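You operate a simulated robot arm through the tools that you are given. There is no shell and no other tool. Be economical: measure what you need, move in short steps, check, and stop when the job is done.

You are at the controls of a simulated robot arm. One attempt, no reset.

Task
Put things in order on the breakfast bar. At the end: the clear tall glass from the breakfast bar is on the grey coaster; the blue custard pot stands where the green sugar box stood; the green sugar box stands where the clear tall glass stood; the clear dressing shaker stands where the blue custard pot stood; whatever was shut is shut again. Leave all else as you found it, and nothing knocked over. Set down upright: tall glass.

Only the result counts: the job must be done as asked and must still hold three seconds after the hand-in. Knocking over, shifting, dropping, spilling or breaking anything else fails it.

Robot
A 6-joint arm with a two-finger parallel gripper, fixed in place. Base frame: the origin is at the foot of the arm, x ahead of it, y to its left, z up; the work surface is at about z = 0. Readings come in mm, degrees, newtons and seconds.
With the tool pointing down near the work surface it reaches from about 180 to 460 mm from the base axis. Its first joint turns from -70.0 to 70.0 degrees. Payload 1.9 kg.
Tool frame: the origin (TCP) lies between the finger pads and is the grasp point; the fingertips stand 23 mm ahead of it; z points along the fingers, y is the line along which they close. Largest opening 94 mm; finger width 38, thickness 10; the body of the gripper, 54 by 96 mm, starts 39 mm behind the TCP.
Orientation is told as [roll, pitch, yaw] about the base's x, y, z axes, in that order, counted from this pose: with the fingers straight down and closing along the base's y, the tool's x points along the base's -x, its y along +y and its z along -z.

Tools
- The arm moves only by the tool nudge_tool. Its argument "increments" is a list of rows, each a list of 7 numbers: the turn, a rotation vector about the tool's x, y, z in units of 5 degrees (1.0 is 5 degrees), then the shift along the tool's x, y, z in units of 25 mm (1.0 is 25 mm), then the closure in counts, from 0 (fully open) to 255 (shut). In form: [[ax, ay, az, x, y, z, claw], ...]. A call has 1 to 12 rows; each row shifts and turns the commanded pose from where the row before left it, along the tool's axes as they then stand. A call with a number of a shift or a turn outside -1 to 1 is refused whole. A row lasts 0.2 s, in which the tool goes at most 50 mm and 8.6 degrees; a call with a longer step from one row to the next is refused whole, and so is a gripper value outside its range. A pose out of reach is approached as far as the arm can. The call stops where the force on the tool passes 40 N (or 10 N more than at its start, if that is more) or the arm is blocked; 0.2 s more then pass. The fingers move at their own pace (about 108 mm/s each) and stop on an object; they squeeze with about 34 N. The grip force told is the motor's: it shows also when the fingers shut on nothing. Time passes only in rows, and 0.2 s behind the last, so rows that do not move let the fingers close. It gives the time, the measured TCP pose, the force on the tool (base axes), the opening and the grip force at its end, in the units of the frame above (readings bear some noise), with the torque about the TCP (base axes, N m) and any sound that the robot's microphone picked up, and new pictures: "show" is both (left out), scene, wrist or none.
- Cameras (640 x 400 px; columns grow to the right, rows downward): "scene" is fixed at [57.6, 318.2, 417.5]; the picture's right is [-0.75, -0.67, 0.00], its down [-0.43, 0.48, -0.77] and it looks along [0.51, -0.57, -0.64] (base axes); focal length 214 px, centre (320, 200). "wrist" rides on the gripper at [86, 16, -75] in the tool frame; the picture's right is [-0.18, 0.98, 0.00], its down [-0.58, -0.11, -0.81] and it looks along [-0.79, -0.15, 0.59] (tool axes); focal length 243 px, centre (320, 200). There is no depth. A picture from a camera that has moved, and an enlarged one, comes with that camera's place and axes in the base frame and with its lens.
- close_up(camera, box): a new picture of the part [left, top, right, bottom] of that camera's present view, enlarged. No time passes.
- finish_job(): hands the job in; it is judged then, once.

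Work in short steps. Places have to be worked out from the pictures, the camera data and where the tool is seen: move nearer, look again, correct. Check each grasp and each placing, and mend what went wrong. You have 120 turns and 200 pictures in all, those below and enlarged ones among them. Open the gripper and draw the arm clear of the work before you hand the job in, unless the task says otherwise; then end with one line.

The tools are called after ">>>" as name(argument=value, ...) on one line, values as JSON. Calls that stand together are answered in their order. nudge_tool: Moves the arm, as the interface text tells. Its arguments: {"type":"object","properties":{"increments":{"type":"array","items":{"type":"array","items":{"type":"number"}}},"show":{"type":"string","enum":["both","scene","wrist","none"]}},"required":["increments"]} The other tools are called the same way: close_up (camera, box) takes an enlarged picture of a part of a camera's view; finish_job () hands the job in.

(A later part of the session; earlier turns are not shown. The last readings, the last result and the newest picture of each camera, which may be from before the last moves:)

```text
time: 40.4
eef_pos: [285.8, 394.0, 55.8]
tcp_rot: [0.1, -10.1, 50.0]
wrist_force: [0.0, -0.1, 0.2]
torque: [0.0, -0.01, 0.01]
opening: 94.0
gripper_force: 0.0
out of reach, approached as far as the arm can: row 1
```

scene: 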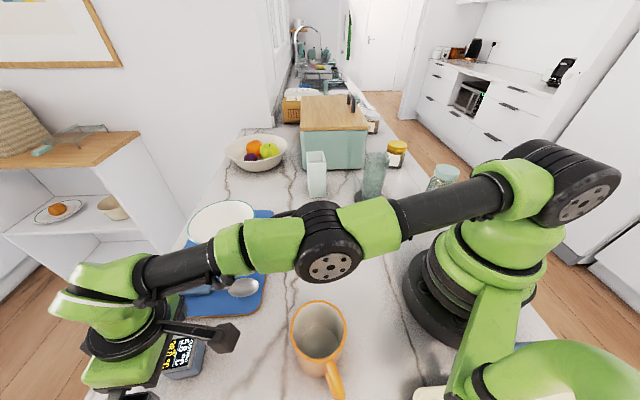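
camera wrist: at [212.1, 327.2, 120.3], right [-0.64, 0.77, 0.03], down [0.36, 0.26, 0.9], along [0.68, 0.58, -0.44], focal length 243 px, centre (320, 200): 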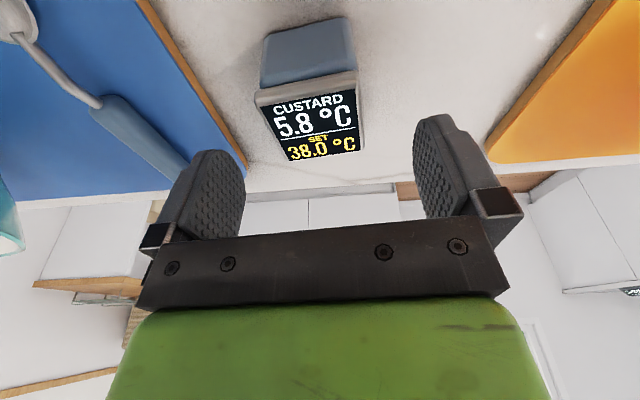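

>>> nudge_tool(increments=[[0, 0, 0, 0.5, 0, -0.1, 0], [0, 0, 0, 0, 0, 0, 0]], show="none")

```text
time: 41.0
eef_pos: [286.9, 393.3, 53.8]
tcp_rot: [-0.2, -9.9, 50.4]
wrist_force: [-0.5, -0.7, -0.6]
torque: [0.02, -0.02, -0.01]
opening: 94.0
gripper_force: 0.0
out of reach, approached as far as the arm can: row 1
```

>>> nudge_tool(increments=[[0, 0, 0, 0.8, 0, -0.14, 0], [0, 0, 0, 0, 0, 0, 0]])

```text
time: 41.6
eef_pos: [275.4, 380.0, 54.2]
tcp_rot: [-0.3, -10.1, 50.3]
wrist_force: [0.1, 0.4, 0.0]
torque: [-0.02, -0.02, 0.01]
opening: 94.1
gripper_force: 0.1
out of reach, approached as far as the arm can: row 1
camera wrist: at [199.4, 313.6, 111.4], right [-0.64, 0.77, 0.03], down [0.36, 0.26, 0.9], along [0.68, 0.58, -0.44], focal length 243 px, centre (320, 200)
```

scene: 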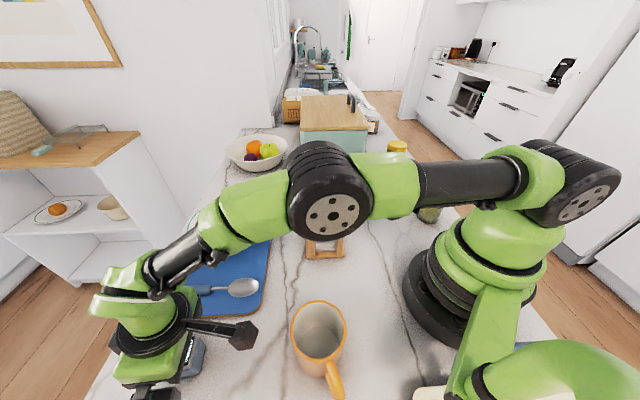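
wrist: 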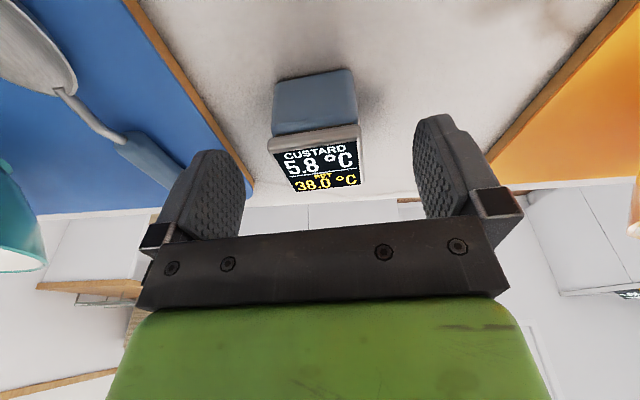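

Now at (275,380,54), about 5 mm short of the pot centre. Descending along the tool axis closes that gap.

>>> nudge_tool(increments=[[0, 0, 0, 0, -0.03, 0.5, 0], [0, 0, 0, 0, 0, 0.3, 0], [0, 0, 0, 0, 0, 0, 0]])

```text
time: 42.4
eef_pos: [278.1, 382.1, 33.4]
tcp_rot: [0.1, -10.1, 50.0]
wrist_force: [-0.2, 0.8, 0.3]
torque: [0.03, 0.01, -0.03]
opening: 94.1
gripper_force: 0.0
camera wrist: at [202.2, 315.8, 91.4], right [-0.64, 0.77, 0.03], down [0.36, 0.26, 0.9], along [0.68, 0.58, -0.44], focal length 243 px, centre (320, 200)
```

scene: 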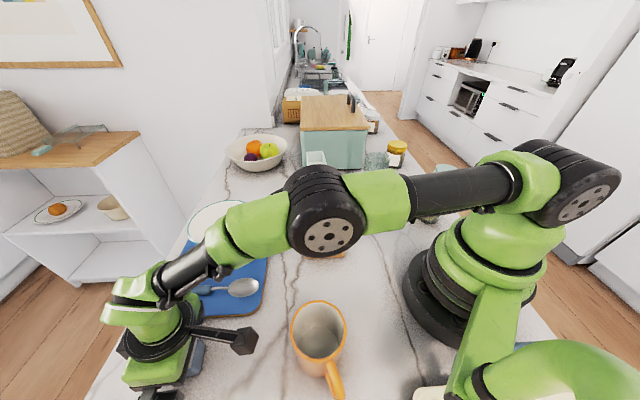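
wrist: 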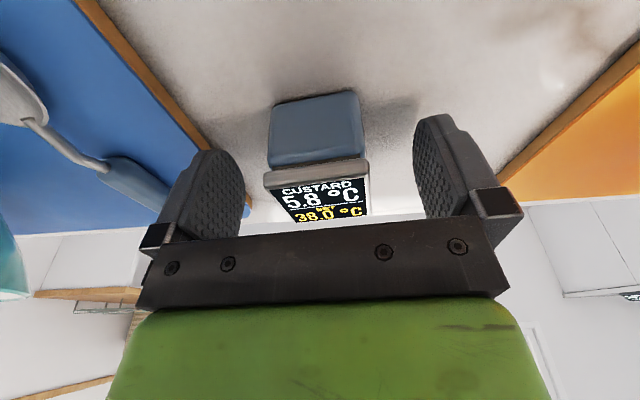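

Well aligned. Lowering 4 mm and closing.

>>> nudge_tool(increments=[[0, 0, 0, 0, 0, 0.16, 0], [0, 0, 0, 0, 0, 0, 165], [0, 0, 0, 0, 0, 0, 165], [0, 0, 0, 0, 0, 0, 165], [0, 0, 0, 0, 0, 0, 165]], show="wrist")

```text
time: 43.6
eef_pos: [279.6, 381.7, 31.2]
tcp_rot: [0.0, -10.1, 50.0]
wrist_force: [1.0, 0.2, 2.3]
torque: [0.01, 0.03, -0.03]
opening: 41.7
gripper_force: 34.0
camera wrist: at [203.3, 316.2, 87.8], right [-0.64, 0.77, 0.03], down [0.36, 0.26, 0.9], along [0.68, 0.58, -0.44], focal length 243 px, centre (320, 200)
```

wrist: 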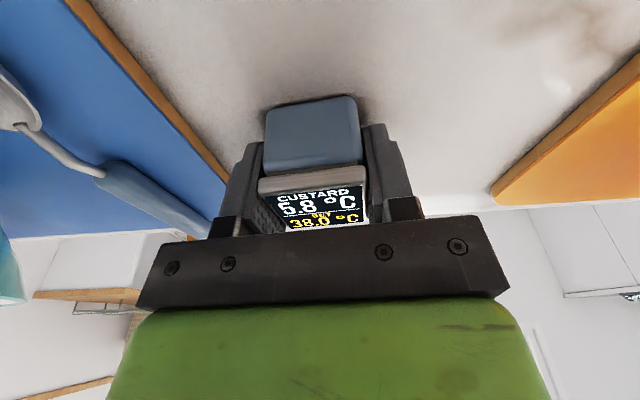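

Gripped at 41.7 mm. Lifting a little to check that the body comes up with the lid.

>>> nudge_tool(increments=[[0, 0, 0, 0, 0, -0.4, 165], [0, 0, 0, 0, 0, -0.6, 165], [0, 0, 0, 0, 0, -0.6, 165], [0, 0, 0, 0, 0, 0, 165]])

```text
time: 44.6
eef_pos: [272.9, 378.1, 70.1]
tcp_rot: [0.0, -10.1, 50.0]
wrist_force: [-0.9, 0.0, -2.1]
torque: [-0.02, -0.02, 0.0]
opening: 41.7
gripper_force: 33.7
camera wrist: at [197.9, 311.8, 127.5], right [-0.64, 0.77, 0.03], down [0.36, 0.26, 0.9], along [0.68, 0.58, -0.44], focal length 243 px, centre (320, 200)
```

scene: 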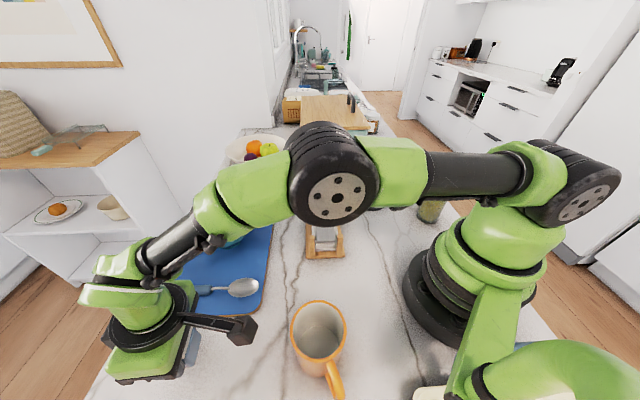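
wrist: 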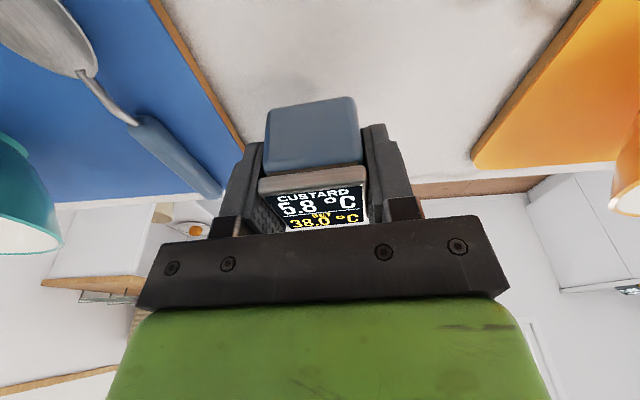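

The whole pot is lifted. Raising it and swinging right, turning only about the vertical so the pot stays upright.

>>> nudge_tool(increments=[[0, 0, 0, 0.2, 0, -1, 165], [0, 0, 0, 0.2, 0, -1, 165], [0, 0, 0, 0.2, 0, -1, 165], [0, 0, 0, 0.2, 0, -1, 165], [0, 0, 0, 0.2, 0, -1, 165], [0, 0, 0, 0.2, 0, -1, 165]], show="none")

>>> nudge_tool(increments=[[0.174, 0, 0.985, 0, -1, 0, 165], [0.174, 0, 0.985, 0, -1, 0, 165], [0.174, 0, 0.985, 0, -1, 0, 165], [0.174, 0, 0.985, 0, -1, 0, 165], [0.174, 0, 0.985, 0, -1, 0, 165], [0.174, 0, 0.985, 0, -1, 0, 165], [0.174, 0, 0.985, 0, -1, 0, 165], [0.174, 0, 0.985, 0, -1, 0, 165], [0.174, 0, 0.985, 0, -1, 0, 165]], show="none")

>>> nudge_tool(increments=[[0.174, 0, 0.985, 0, -1, 0, 165], [0.174, 0, 0.985, 0, -1, 0, 165], [0.174, 0, 0.985, 0, -1, 0, 165], [0.174, 0, 0.985, 0, -1, 0, 165], [0.174, 0, 0.985, 0, -1, 0, 165], [0.174, 0, 0.985, 0, -1, 0, 165], [0.174, 0, 0.985, 0, -1, 0, 165], [0.174, 0, 0.985, 0, -1, 0, 165], [0.174, 0, 0.985, 0, -1, 0, 165]])

```text
time: 46.0
eef_pos: [237.0, 334.5, 213.5]
tcp_rot: [0.0, -10.2, 50.0]
wrist_force: [0.2, 0.3, -1.8]
torque: [0.02, -0.01, -0.03]
opening: 41.5
gripper_force: 33.5
```

```text
time: 48.0
eef_pos: [346.4, 142.8, 212.8]
tcp_rot: [0.1, -10.1, 4.9]
wrist_force: [0.8, 0.0, -1.9]
torque: [-0.02, 0.04, 0.0]
opening: 41.7
gripper_force: 33.9
```

```text
time: 50.0
eef_pos: [291.5, -65.9, 211.7]
tcp_rot: [0.2, -10.0, -40.0]
wrist_force: [0.0, 0.2, -1.6]
torque: [0.0, 0.01, 0.03]
opening: 41.8
gripper_force: 33.5
camera wrist: at [226.1, 7.7, 269.9], right [0.77, 0.64, 0.03], down [0.26, -0.36, 0.9], along [0.58, -0.68, -0.44], focal length 243 px, centre (320, 200)
```

scene: 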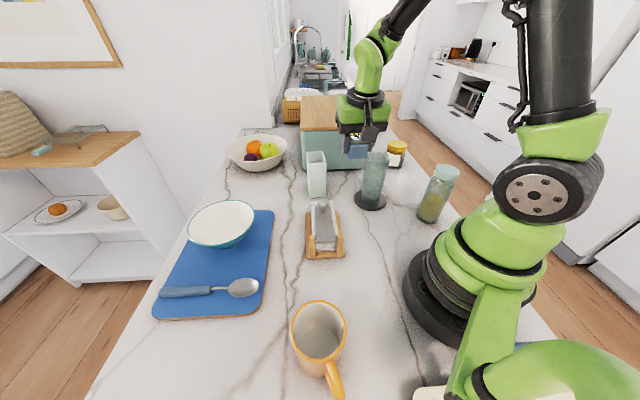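
wrist: 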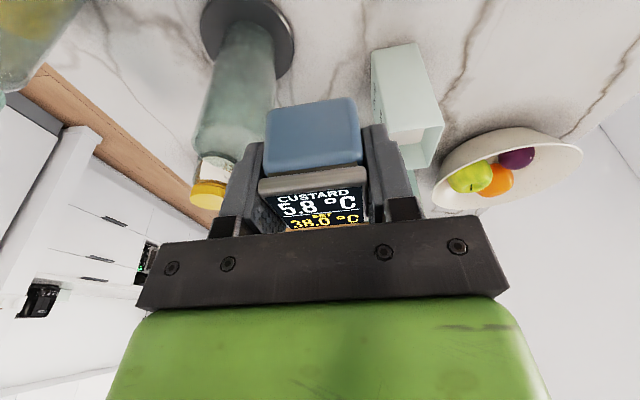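

Upright and held. Moving over the sugar box's old spot.

>>> nudge_tool(increments=[[0, 0, 0, -0.439, -0.907, 0.0775, 165], [0, 0, 0, -0.439, -0.907, 0.0775, 165], [0, 0, 0, -0.439, -0.907, 0.0775, 165], [0, 0, 0, -0.439, -0.907, 0.0775, 165], [0, 0, 0, -0.439, -0.907, 0.0775, 165], [0, 0, 0, -0.439, -0.907, 0.0775, 165], [0, 0, 0, -0.439, -0.907, 0.0775, 165], [0, 0, 0, -0.439, -0.907, 0.0775, 165], [0, 0, 0, -0.439, -0.907, 0.0775, 165], [0, 0, 0, -0.439, -0.907, 0.0775, 165], [0, 0, 0, 0, 0, 0, 165]], show="scene")

```text
time: 52.4
eef_pos: [229.1, -313.2, 211.6]
tcp_rot: [0.0, -10.0, -40.0]
wrist_force: [0.1, 0.1, -1.9]
torque: [0.02, 0.01, -0.01]
opening: 41.4
gripper_force: 33.6
```

scene: 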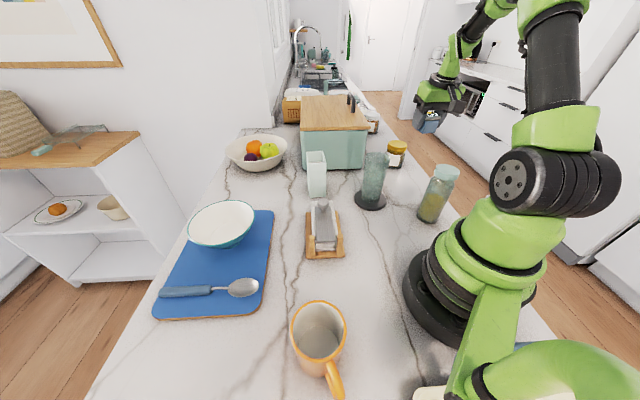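

Descending vertically to about 4 mm above contact.

>>> nudge_tool(increments=[[0, 0, 0, 0.154, 0.1, 0.872, 165], [0, 0, 0, 0.154, 0, 0.872, 165], [0, 0, 0, 0.154, 0, 0.872, 165], [0, 0, 0, 0.154, 0, 0.872, 165], [0, 0, 0, 0.154, 0, 0.872, 165], [0, 0, 0, 0.154, 0, 0.872, 165], [0, 0, 0, 0.154, 0, 0.872, 165], [0, 0, 0, 0.154, 0, 0.872, 165], [0, 0, 0, 0, 0, 0, 165]])

>>> close_up(camera="scene", box=[360, 100, 460, 220])

```text
time: 54.4
eef_pos: [230.4, -311.0, 35.2]
tcp_rot: [0.0, -10.0, -40.0]
wrist_force: [0.0, 0.1, -1.4]
torque: [-0.02, 0.0, 0.0]
opening: 41.9
gripper_force: 34.1
camera wrist: at [165.5, -236.9, 92.8], right [0.77, 0.64, 0.03], down [0.26, -0.36, 0.9], along [0.58, -0.68, -0.44], focal length 243 px, centre (320, 200)
```

scene: 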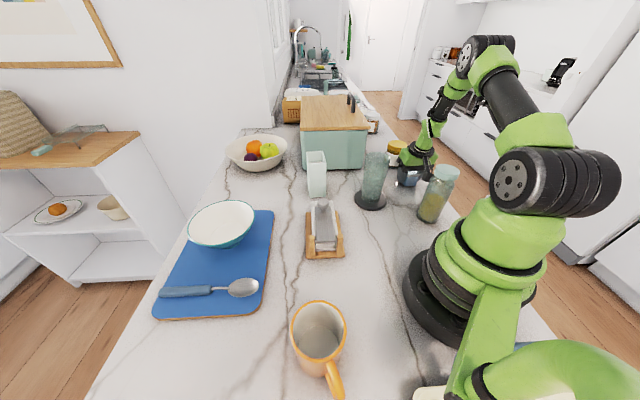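
wrist: 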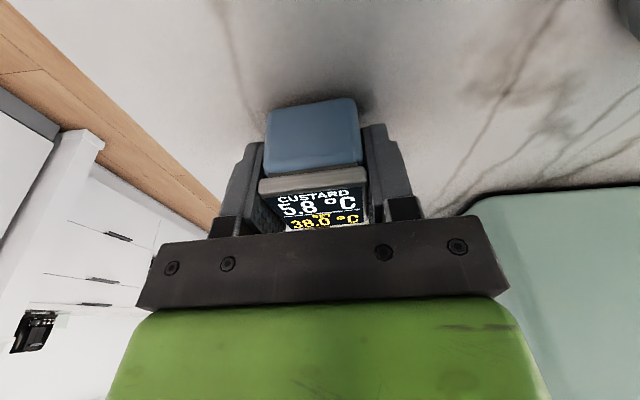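

```text
3.33 times, centred on (410, 160) of scene
camera zoom: at [57.6, 318.2, 417.5], right [-0.75, -0.67, 0.0], down [-0.43, 0.48, -0.77], along [0.51, -0.57, -0.64], focal length 715 px, centre (20, 333)
```

zoom: 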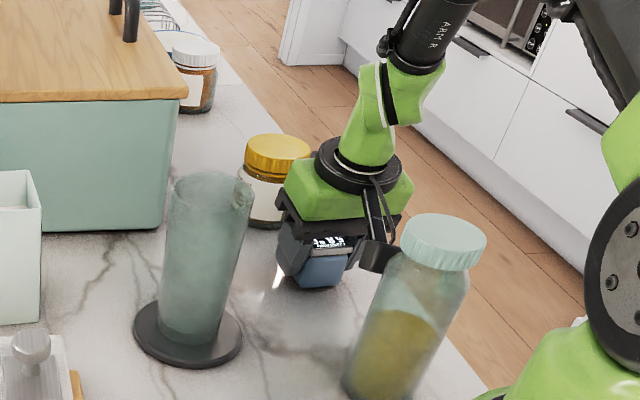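

The camera bracket has about 20 mm of clearance to the shaker. Lowering in tiny vertical steps until contact.

>>> nudge_tool(increments=[[0, 0, 0, 0.014, 0, 0.08, 165], [0, 0, 0, 0.014, 0, 0.06, 165], [0, 0, 0, 0, 0, 0, 165]], show="none")

```text
time: 55.2
eef_pos: [229.2, -309.7, 32.1]
tcp_rot: [0.1, -10.0, -40.1]
wrist_force: [0.5, 0.1, -2.5]
torque: [0.0, -0.02, 0.02]
opening: 41.6
gripper_force: 33.8
```

>>> nudge_tool(increments=[[0, 0, 0, 0.01, 0, 0.05, 165], [0, 0, 0, 0, 0, 0, 165]], show="none")

```text
time: 55.8
eef_pos: [230.7, -310.0, 31.1]
tcp_rot: [0.1, -10.1, -40.0]
wrist_force: [-1.3, 1.4, 2.9]
torque: [-0.05, 0.02, -0.04]
opening: 41.9
gripper_force: 34.2
```

Contact is starting. One last half-millimetre, then release and rise vertically.

>>> nudge_tool(increments=[[0, 0, 0, 0.005, 0, 0.02, 165], [0, 0, 0, 0, 0, 0, 0], [0, 0, 0, 0, 0, 0, 0], [0, 0, 0, 0, 0, 0, 0], [0, 0, 0, -0.174, 0, -0.98, 0], [0, 0, 0, -0.174, 0, -0.98, 0], [0, 0, 0, -0.174, 0, -0.98, 0], [0, 0, 0, -0.174, 0, -0.98, 0], [0, 0, 0, -0.174, 0, -0.98, 0], [0, 0, 0, -0.174, 0, -0.98, 0], [0, 0, 0, -0.174, 0, -0.98, 0]])

>>> close_up(camera="scene", box=[360, 130, 480, 230])

```text
time: 58.2
eef_pos: [230.4, -311.0, 204.9]
tcp_rot: [0.1, -10.0, -40.0]
wrist_force: [0.6, 0.5, -0.3]
torque: [0.04, -0.06, -0.02]
opening: 94.2
gripper_force: 0.0
camera wrist: at [165.8, -237.2, 262.1], right [0.77, 0.64, 0.03], down [0.26, -0.36, 0.9], along [0.58, -0.68, -0.44], focal length 243 px, centre (320, 200)
```

scene: 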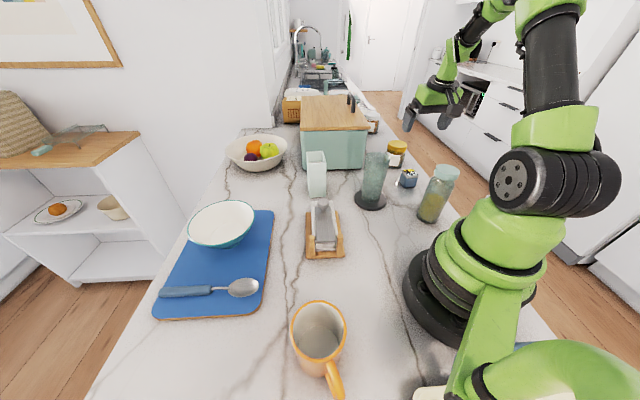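
wrist: 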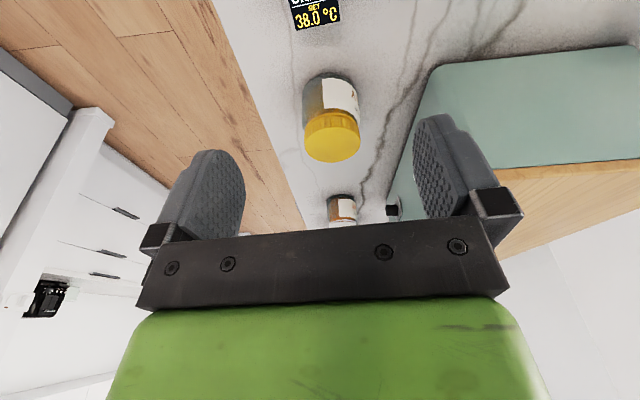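

```text
4.00 times, centred on (420, 180) of scene
camera zoom: at [57.6, 318.2, 417.5], right [-0.75, -0.67, 0.0], down [-0.43, 0.48, -0.77], along [0.51, -0.57, -0.64], focal length 858 px, centre (-80, 280)
```

zoom: 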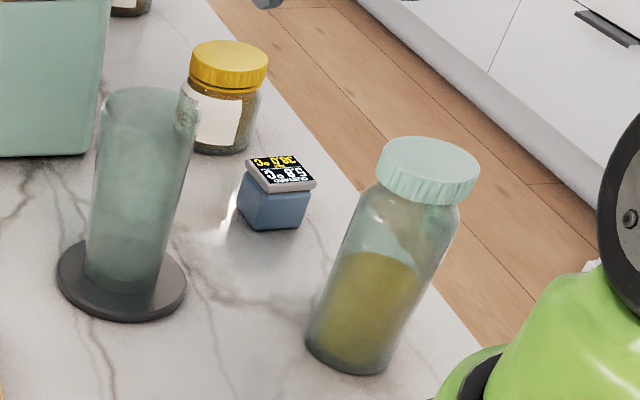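

The pot is in place. Backing off to above the shaker, near (120,-203), keeping the 10° tilt.

>>> nudge_tool(increments=[[0, 0, 0, 0, 0, -1, 0], [0, 0, 0, 0.95, 0.08, -0.2, 0], [0, 0, 0, 0.95, 0.08, -0.2, 0], [0, 0, 0, 0.95, 0.08, -0.2, 0], [0, 0, 0, 0.95, 0.08, -0.16, 0], [0, 0, 0, 0.95, 0.08, -0.16, 0], [0, 0, 0, 0.95, 0.08, -0.1, 0], [0, 0, 0, 0, 0, 0, 0]])

```text
time: 60.0
eef_pos: [123.8, -203.0, 229.4]
tcp_rot: [0.1, -10.1, -40.1]
wrist_force: [0.1, -0.3, 0.2]
torque: [-0.01, 0.03, 0.03]
opening: 94.0
gripper_force: 0.1
camera wrist: at [59.5, -129.4, 286.3], right [0.77, 0.64, 0.03], down [0.26, -0.36, 0.9], along [0.58, -0.68, -0.44], focal length 243 px, centre (320, 200)
```

scene: 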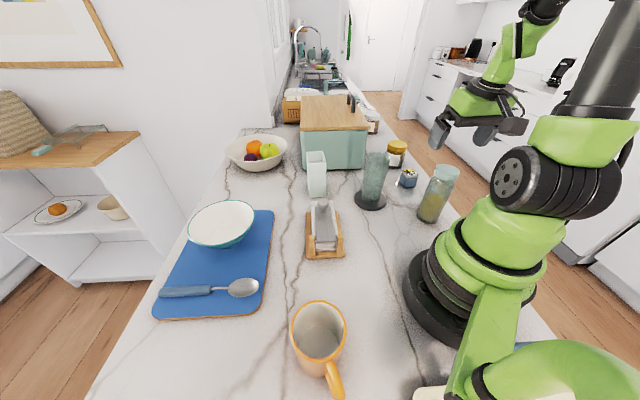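
wrist: 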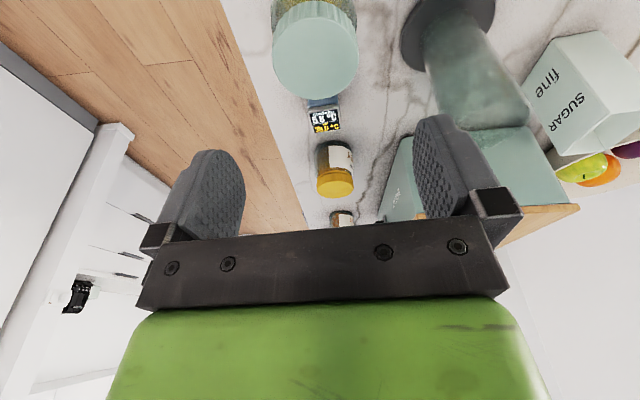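

The lid centre is near (120,-201) and laterally aligned. Descending to z≈150 and re-checking.

>>> nudge_tool(increments=[[0, 0, 0, 0.18, 0, 0.77, 0], [0, 0, 0, 0.18, 0, 0.77, 0], [0, 0, 0, 0.18, 0, 0.77, 0], [0, 0, 0, 0.17, 0, 0.77, 0], [0, 0, 0, 0, 0, 0, 0]])

>>> close_up(camera="scene", box=[400, 100, 520, 230])

```text
time: 61.2
eef_pos: [123.4, -200.9, 149.6]
tcp_rot: [0.1, -10.0, -39.8]
wrist_force: [-1.1, -0.3, 0.0]
torque: [0.01, 0.0, 0.01]
opening: 94.0
gripper_force: 0.0
camera wrist: at [58.1, -127.2, 207.3], right [0.77, 0.64, 0.03], down [0.26, -0.36, 0.9], along [0.58, -0.68, -0.44], focal length 243 px, centre (320, 200)
```

scene: 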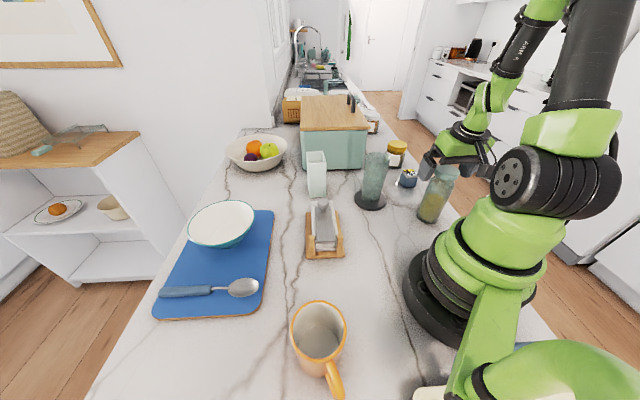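
wrist: 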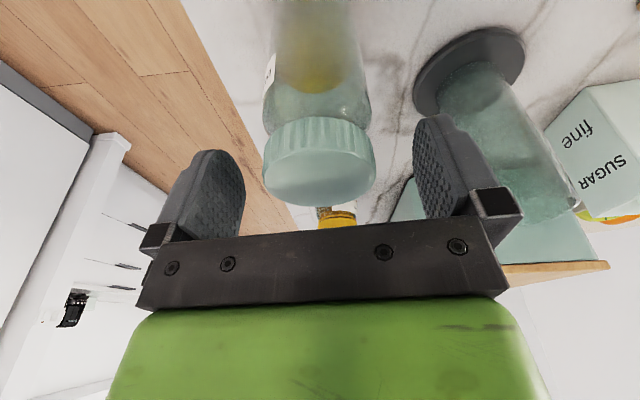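

```text
3.08 times, centred on (460, 165) of scene
camera zoom: at [57.6, 318.2, 417.5], right [-0.75, -0.67, 0.0], down [-0.43, 0.48, -0.77], along [0.51, -0.57, -0.64], focal length 660 px, centre (-111, 308)
```

zoom: 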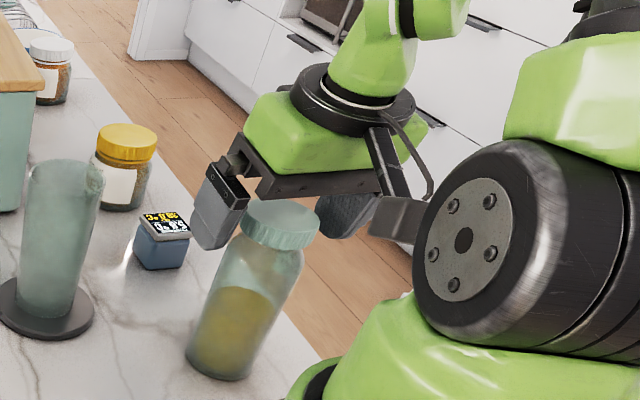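

The lid top is around z≈146 and laterally centred. Lowering to z≈120, with a 4 mm inward correction, so the body clears the lid.

>>> nudge_tool(increments=[[0, 0, 0, 0.18, 0, 0.45, 0], [0, 0, 0, 0.12, 0, 0.4, 0], [0, 0, 0, 0.06, 0, 0.28, 0], [0, 0, 0, 0, 0, 0, 0]])

>>> close_up(camera="scene", box=[400, 120, 500, 230])

```text
time: 62.2
eef_pos: [121.4, -198.5, 130.6]
tcp_rot: [0.1, -10.0, -39.8]
wrist_force: [0.3, -0.2, 0.3]
torque: [0.02, 0.01, 0.0]
opening: 94.1
gripper_force: 0.1
out of reach, approached as far as the arm can: row 1, 2
camera wrist: at [57.0, -126.1, 188.4], right [0.77, 0.64, 0.03], down [0.26, -0.36, 0.89], along [0.58, -0.68, -0.45], focal length 243 px, centre (320, 200)
```

scene: 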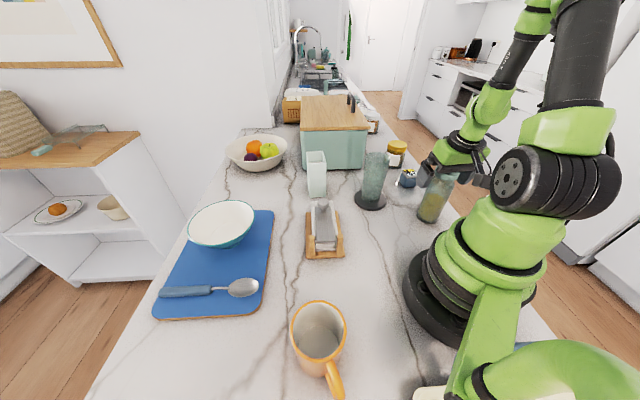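
wrist: 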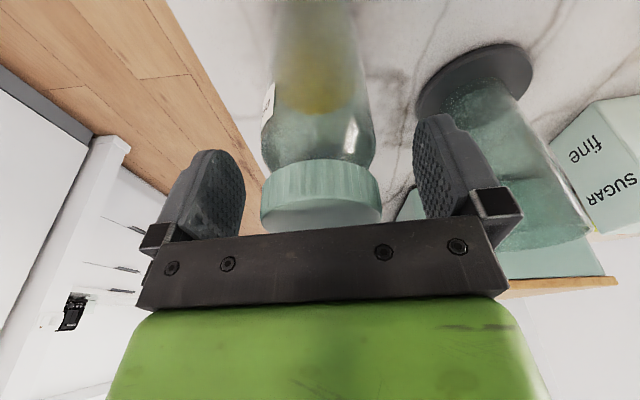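

```text
3.64 times, centred on (450, 175) of scene
camera zoom: at [57.6, 318.2, 417.5], right [-0.75, -0.67, 0.0], down [-0.43, 0.48, -0.77], along [0.51, -0.57, -0.64], focal length 780 px, centre (-153, 291)
```

zoom: 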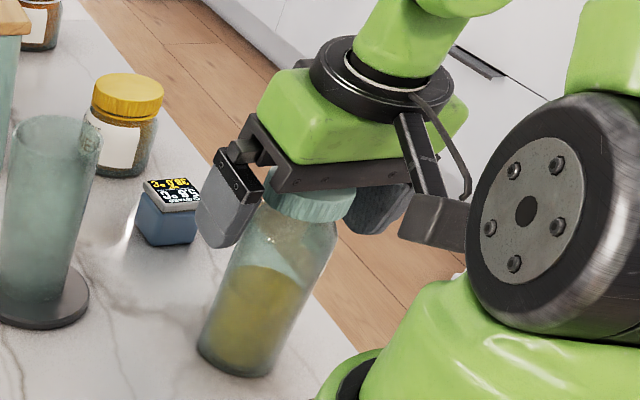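

The arm stopped at z≈131. Trying a little more straight down.

>>> nudge_tool(increments=[[0, 0, 0, 0.05, 0, 0.3, 0], [0, 0, 0, 0, 0, 0, 0]], show="none")

```text
time: 62.8
eef_pos: [122.0, -201.5, 127.2]
tcp_rot: [0.2, -10.1, -39.9]
wrist_force: [0.3, -0.5, 0.3]
torque: [-0.01, 0.0, 0.01]
opening: 94.3
gripper_force: 0.0
out of reach, approached as far as the arm can: row 1
```

Inner reach limits the depth in this heading. I'll rise clear and turn to yaw 0, which puts the wrist further from the base for the same tilt. Then I'll re-align.

>>> nudge_tool(increments=[[0, 0, 0, -0.174, 0, -0.98, 0], [0, 0, 0, -0.174, 0, -0.98, 0], [0, 0, 0, -0.07, 0, -0.4, 0], [-0.174, 0, -0.985, 0, 0, 0, 0], [-0.174, 0, -0.985, 0, 0, 0, 0], [-0.174, 0, -0.985, 0, 0, 0, 0], [-0.174, 0, -0.985, 0, 0, 0, 0], [-0.174, 0, -0.985, 0, 0, 0, 0], [-0.174, 0, -0.985, 0, 0, 0, 0], [-0.174, 0, -0.985, 0, 0, 0, 0], [-0.174, 0, -0.985, 0, 0, 0, 0], [0, 0, 0, 0, 0, 0, 0]])

```text
time: 65.4
eef_pos: [124.8, -200.6, 179.0]
tcp_rot: [0.0, -10.1, 0.1]
wrist_force: [-0.9, 0.5, -0.2]
torque: [-0.01, 0.0, 0.02]
opening: 93.9
gripper_force: 0.0
out of reach, approached as far as the arm can: row 1
camera wrist: at [27.1, -185.2, 236.0], right [0.18, 0.98, 0.03], down [0.43, -0.11, 0.9], along [0.88, -0.15, -0.44], focal length 243 px, centre (320, 200)
```

scene: 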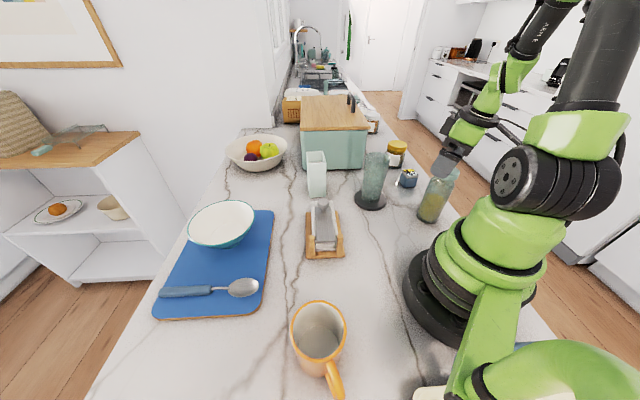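
wrist: 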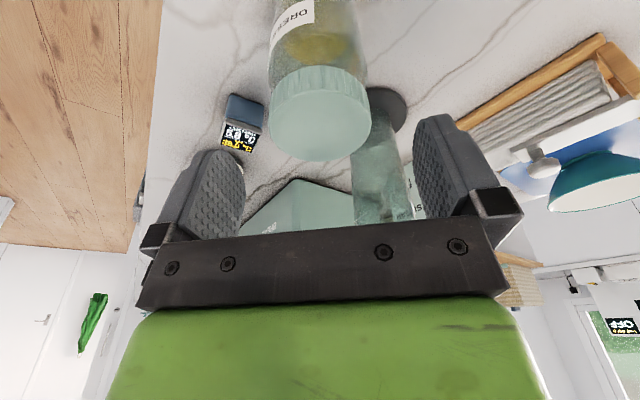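

The shaker axis is at (119.5,-200), well aligned. Descending 60 mm in steps.

>>> nudge_tool(increments=[[0, 0, 0, 0.2, 0, 0.6, 0], [0, 0, 0, 0.2, 0, 0.6, 0], [0, 0, 0, 0.15, 0, 0.6, 0], [0, 0, 0, 0.1, 0, 0.53, 0], [0, 0, 0, 0, 0, 0, 0]])

>>> close_up(camera="scene", box=[400, 120, 500, 230])

```text
time: 66.6
eef_pos: [120.3, -201.0, 117.5]
tcp_rot: [0.1, -10.1, 0.1]
wrist_force: [-0.6, -0.2, 0.1]
torque: [0.02, -0.01, -0.02]
opening: 94.1
gripper_force: 0.1
camera wrist: at [21.6, -185.3, 175.3], right [0.18, 0.98, 0.03], down [0.43, -0.11, 0.9], along [0.88, -0.15, -0.44], focal length 243 px, centre (320, 200)
```

scene: 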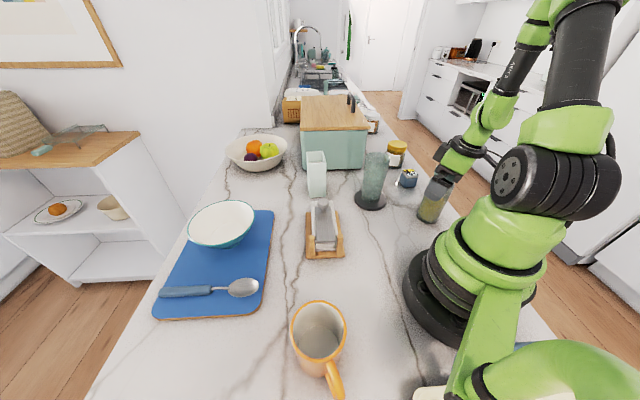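
wrist: 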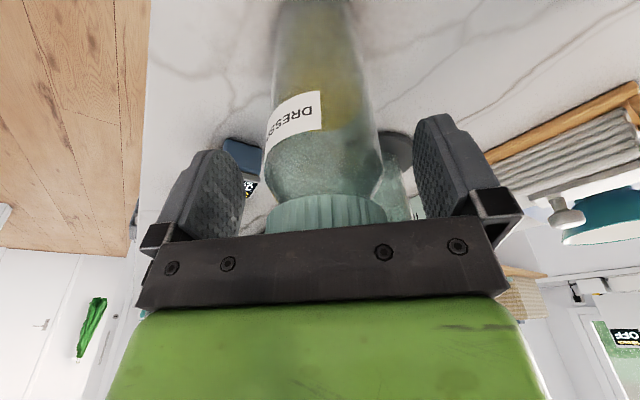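

```text
3.64 times, centred on (450, 175) of scene
camera zoom: at [57.6, 318.2, 417.5], right [-0.75, -0.67, 0.0], down [-0.43, 0.48, -0.77], along [0.51, -0.57, -0.64], focal length 780 px, centre (-153, 291)
```

zoom: 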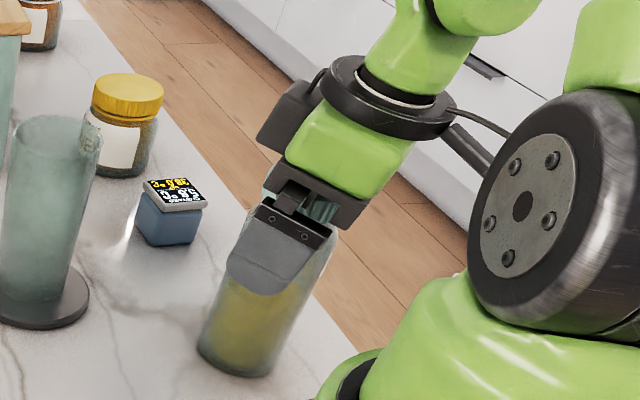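

Depth reached at z=117.5, with the fingers on the body. Closing.

>>> nudge_tool(increments=[[0, 0, 0, 0, 0, 0, 140], [0, 0, 0, 0, 0, 0, 140], [0, 0, 0, 0, 0, 0, 140], [0, 0, 0, 0, 0, 0, 140]], show="wrist")

```text
time: 67.6
eef_pos: [120.5, -200.0, 117.5]
tcp_rot: [0.1, -10.1, 0.0]
wrist_force: [0.5, -0.1, 0.0]
torque: [0.02, 0.02, 0.01]
opening: 54.6
gripper_force: 33.7
camera wrist: at [21.7, -185.2, 175.5], right [0.18, 0.98, 0.03], down [0.43, -0.11, 0.9], along [0.88, -0.15, -0.44], focal length 243 px, centre (320, 200)
```

wrist: 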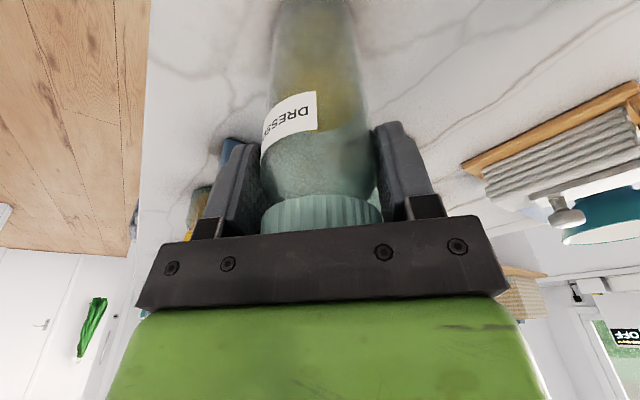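

Gripped at 54.6 mm. Lifting vertically.

>>> nudge_tool(increments=[[0, 0, 0, -0.09, 0, -0.5, 140], [0, 0, 0, -0.174, 0, -0.985, 140], [0, 0, 0, -0.174, 0, -0.985, 140], [0, 0, 0, -0.174, 0, -0.985, 140], [0, 0, 0, -0.174, 0, -0.985, 140], [0, 0, 0, -0.174, 0, -0.985, 140], [0, 0, 0, -0.174, 0, -0.985, 140], [0, 0, 0, 0, 0, 0, 140]])

```text
time: 69.4
eef_pos: [119.3, -199.4, 282.4]
tcp_rot: [0.1, -10.0, 0.0]
wrist_force: [-0.2, -0.2, -2.9]
torque: [0.03, 0.03, 0.0]
opening: 54.8
gripper_force: 34.0
camera wrist: at [21.5, -185.4, 338.3], right [0.18, 0.98, 0.03], down [0.43, -0.11, 0.9], along [0.88, -0.15, -0.44], focal length 243 px, centre (320, 200)
```

scene: 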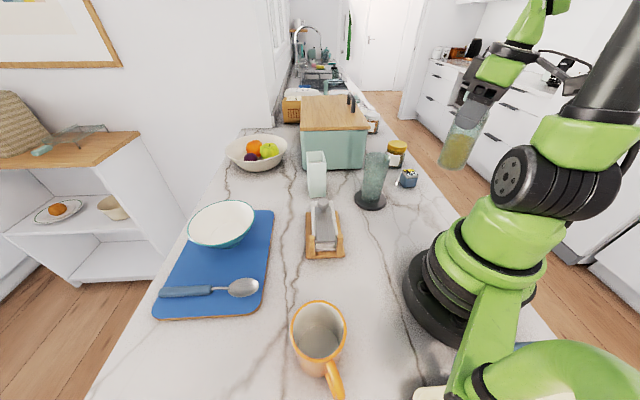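
wrist: 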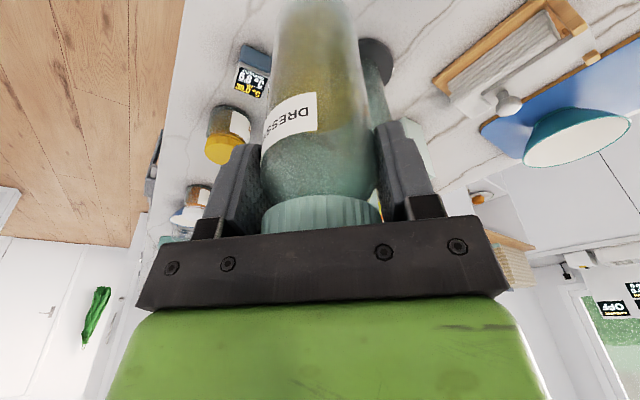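

Held, with its bottom at z≈165. Carrying it across the bar at height.

>>> nudge_tool(increments=[[0, 0, 0, -0.89, 0.795, 0.157, 140], [0, 0, 0, -0.89, 0.795, 0.157, 140], [0, 0, 0, -0.89, 0.795, 0.157, 140], [0, 0, 0, -0.89, 0.795, 0.157, 140], [0, 0, 0, -0.89, 0.795, 0.157, 140], [0, 0, 0, -0.89, 0.795, 0.157, 140], [0, 0, 0, -0.89, 0.795, 0.157, 140], [0, 0, 0, -0.89, 0.795, 0.157, 140], [0, 0, 0, 0, 0.95, 0, 140], [0, 0, 0, 0, 0.95, 0, 140], [0, 0, 0, 0, 0.95, 0, 140], [0, 0, 0, 0, 0.95, 0, 140]], show="none")

>>> nudge_tool(increments=[[-0.174, 0, -0.985, 0, 0.9, 0, 140], [-0.174, 0, -0.985, 0, 0.9, 0, 140], [-0.174, 0, -0.985, 0, 0.9, 0, 140], [-0.174, 0, -0.985, 0, 0.9, 0, 140], [-0.174, 0, -0.985, 0, 0.9, 0, 140], [-0.174, 0, -0.985, 0, 0.9, 0, 140], [-0.174, 0, -0.985, 0, 0.9, 0, 140], [-0.174, 0, -0.985, 0, 0.9, 0, 140], [-0.174, 0, -0.985, 0, 0.9, 0, 140], [-0.174, 0, -0.985, 0, 0.9, 0, 140], [0, 0, 0, 0, 0, 0, 140]])

```text
time: 72.0
eef_pos: [300.1, 53.6, 282.5]
tcp_rot: [0.1, -10.1, 0.0]
wrist_force: [-0.2, -0.2, -2.6]
torque: [-0.03, -0.02, -0.02]
opening: 54.8
gripper_force: 34.2
```

```text
time: 74.4
eef_pos: [216.2, 254.6, 281.9]
tcp_rot: [0.1, -10.2, 50.2]
wrist_force: [0.6, 0.4, -3.5]
torque: [-0.04, 0.0, 0.0]
opening: 54.8
gripper_force: 34.1
camera wrist: at [140.2, 188.5, 339.1], right [-0.64, 0.77, 0.03], down [0.36, 0.26, 0.9], along [0.68, 0.58, -0.44], focal length 243 px, centre (320, 200)
```

scene: 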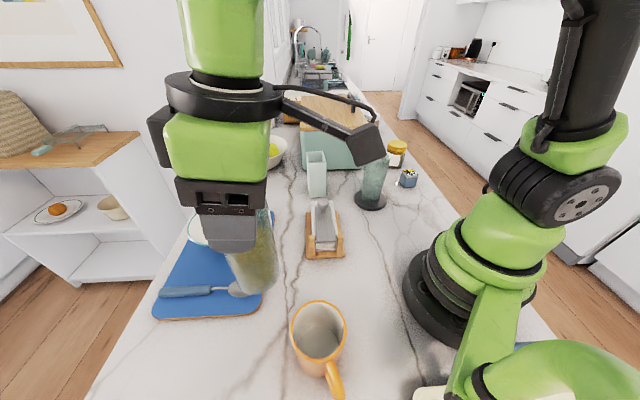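
wrist: 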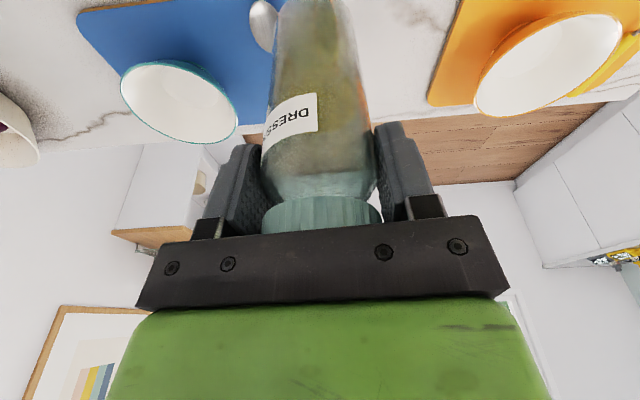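

Turned to the delivery heading. Moving outward and down toward the custard pot's old spot.

>>> nudge_tool(increments=[[0, 0, 0, -0.607, 0.23, 0.784, 140], [0, 0, 0, -0.607, 0.23, 0.784, 140], [0, 0, 0, -0.607, 0.23, 0.784, 140], [0, 0, 0, -0.607, 0.23, 0.784, 140], [0, 0, 0, -0.607, 0.23, 0.784, 140], [0, 0, 0, -0.607, 0.23, 0.784, 140], [0, 0, 0, 0, 0, 0, 140]])

```text
time: 76.0
eef_pos: [261.6, 363.5, 182.0]
tcp_rot: [0.1, -10.1, 50.0]
wrist_force: [-0.5, 0.6, -3.6]
torque: [-0.02, 0.01, -0.02]
opening: 54.7
gripper_force: 34.3
camera wrist: at [186.0, 295.9, 239.2], right [-0.64, 0.77, 0.03], down [0.36, 0.26, 0.9], along [0.68, 0.58, -0.44], focal length 243 px, centre (320, 200)
```

scene: 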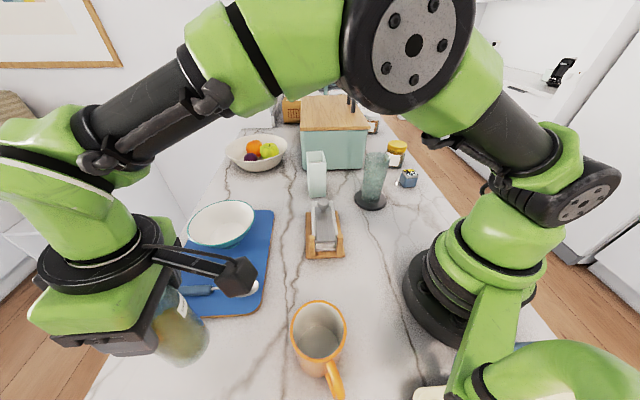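
wrist: 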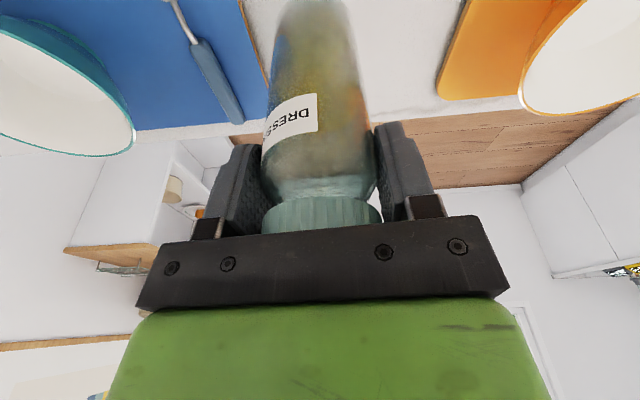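

>>> nudge_tool(increments=[[0, 0, 0, -0.26, -0.03, 0.68, 140], [0, 0, 0, -0.26, 0, 0.68, 140], [0, 0, 0, -0.26, 0, 0.68, 140], [0, 0, 0, 0, 0, 0, 140]])

>>> close_up(camera="scene", box=[90, 250, 260, 400])

```text
time: 77.0
eef_pos: [279.9, 384.5, 134.6]
tcp_rot: [0.0, -10.1, 50.0]
wrist_force: [1.0, 0.4, -3.6]
torque: [0.0, 0.01, -0.01]
opening: 54.4
gripper_force: 34.0
camera wrist: at [204.1, 316.9, 192.3], right [-0.64, 0.77, 0.03], down [0.36, 0.26, 0.9], along [0.68, 0.58, -0.44], focal length 243 px, centre (320, 200)
```

scene: 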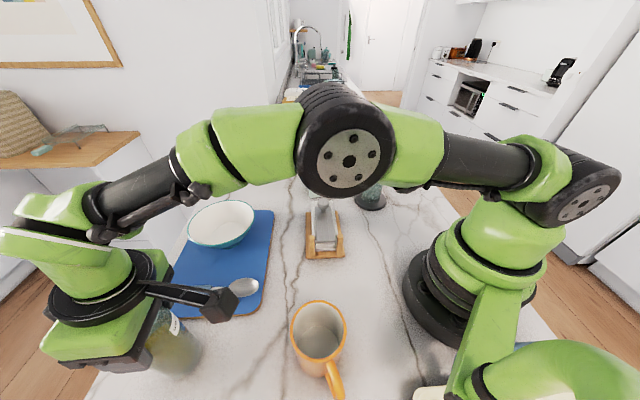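
wrist: 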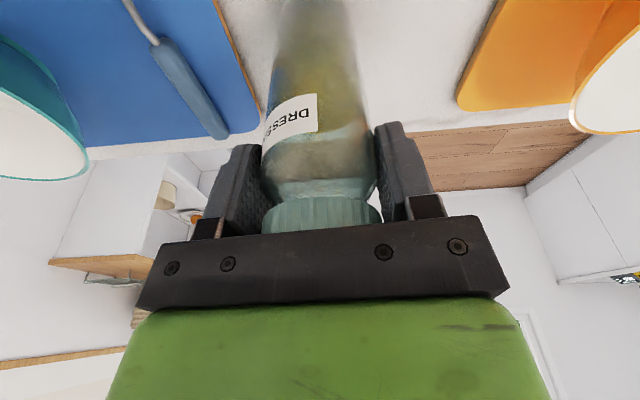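

```text
2.67 times, centred on (175, 325) of scene
camera zoom: at [57.7, 318.2, 417.4], right [-0.75, -0.67, 0.0], down [-0.43, 0.48, -0.77], along [0.51, -0.57, -0.64], focal length 572 px, centre (707, -133)
```

zoom: 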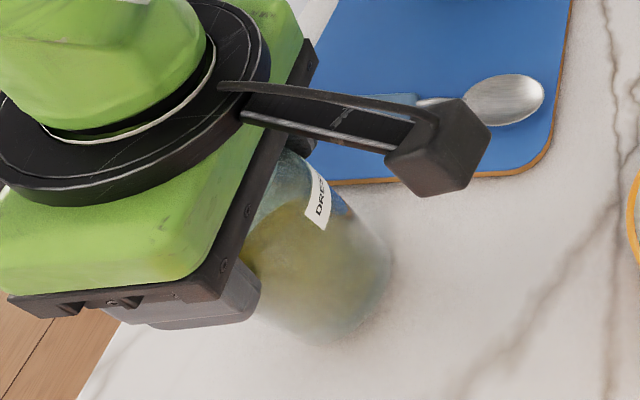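

On target at (280,384.5). Lowering vertically 14 mm, then by small steps.

>>> nudge_tool(increments=[[0, 0, 0, 0.07, 0, 0.35, 140], [0, 0, 0, 0.03, 0, 0.18, 140], [0, 0, 0, 0, 0, 0, 140]], show="none")

>>> nudge_tool(increments=[[0, 0, 0, 0.012, 0, 0.06, 140], [0, 0, 0, 0, 0, 0, 140]], show="none")

```text
time: 77.8
eef_pos: [280.1, 382.2, 121.9]
tcp_rot: [-0.1, -10.1, 50.0]
wrist_force: [0.4, -0.1, -2.9]
torque: [-0.01, -0.02, -0.03]
opening: 54.8
gripper_force: 34.1
```

```text
time: 78.4
eef_pos: [278.2, 383.1, 120.5]
tcp_rot: [0.0, -10.1, 50.0]
wrist_force: [0.3, -0.1, -4.2]
torque: [-0.01, 0.02, 0.0]
opening: 54.9
gripper_force: 33.6
```

>>> nudge_tool(increments=[[0, 0, 0, 0.012, 0, 0.06, 140], [0, 0, 0, 0, 0, 0, 140]], show="none")

>>> nudge_tool(increments=[[0, 0, 0, 0.007, 0, 0.04, 140], [0, 0, 0, 0, 0, 0, 140]], show="none")

```text
time: 79.0
eef_pos: [279.3, 382.4, 119.1]
tcp_rot: [0.0, -10.1, 50.0]
wrist_force: [0.3, -0.4, -3.1]
torque: [0.02, 0.0, -0.02]
opening: 55.0
gripper_force: 34.2
```

```text
time: 79.6
eef_pos: [279.9, 384.3, 118.5]
tcp_rot: [-0.1, -10.2, 49.9]
wrist_force: [-1.7, -3.2, 11.6]
torque: [-0.69, 0.48, 0.01]
opening: 54.7
gripper_force: 34.4
```

Contact at z=118.5. Releasing and backing off along the tool axis.

>>> nudge_tool(increments=[[0, 0, 0, 0, 0, 0, 0], [0, 0, 0, 0, 0, 0, 0], [0, 0, 0, 0, 0, 0, 0], [0, 0, 0, 0, 0, -0.7, 0], [0, 0, 0, 0, 0, -1, 0], [0, 0, 0, 0, 0, -1, 0], [0, 0, 0, 0, 0, -1, 0], [0, 0, 0, 0.5, 0, -1, 0], [0, 0, 0, 0.8, 0, -0.5, 0], [0, 0, 0, 1, 0, 0, 0], [0, 0, 0, 1, 0, 0, 0]])

```text
time: 82.0
eef_pos: [210.6, 302.5, 228.6]
tcp_rot: [-0.1, -10.2, 50.1]
wrist_force: [0.1, 0.9, 0.1]
torque: [0.02, -0.01, 0.01]
opening: 94.0
gripper_force: 0.1
camera wrist: at [134.9, 237.8, 287.0], right [-0.64, 0.77, 0.03], down [0.36, 0.26, 0.9], along [0.68, 0.58, -0.44], focal length 243 px, centre (320, 200)
```

scene: 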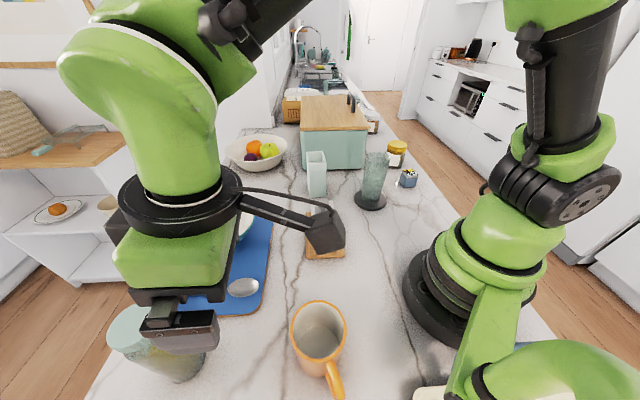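
wrist: 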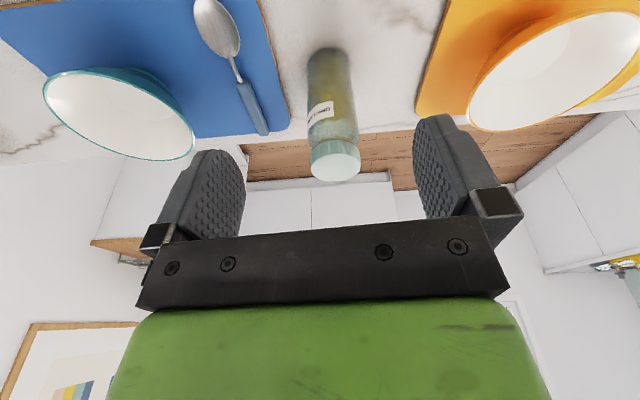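

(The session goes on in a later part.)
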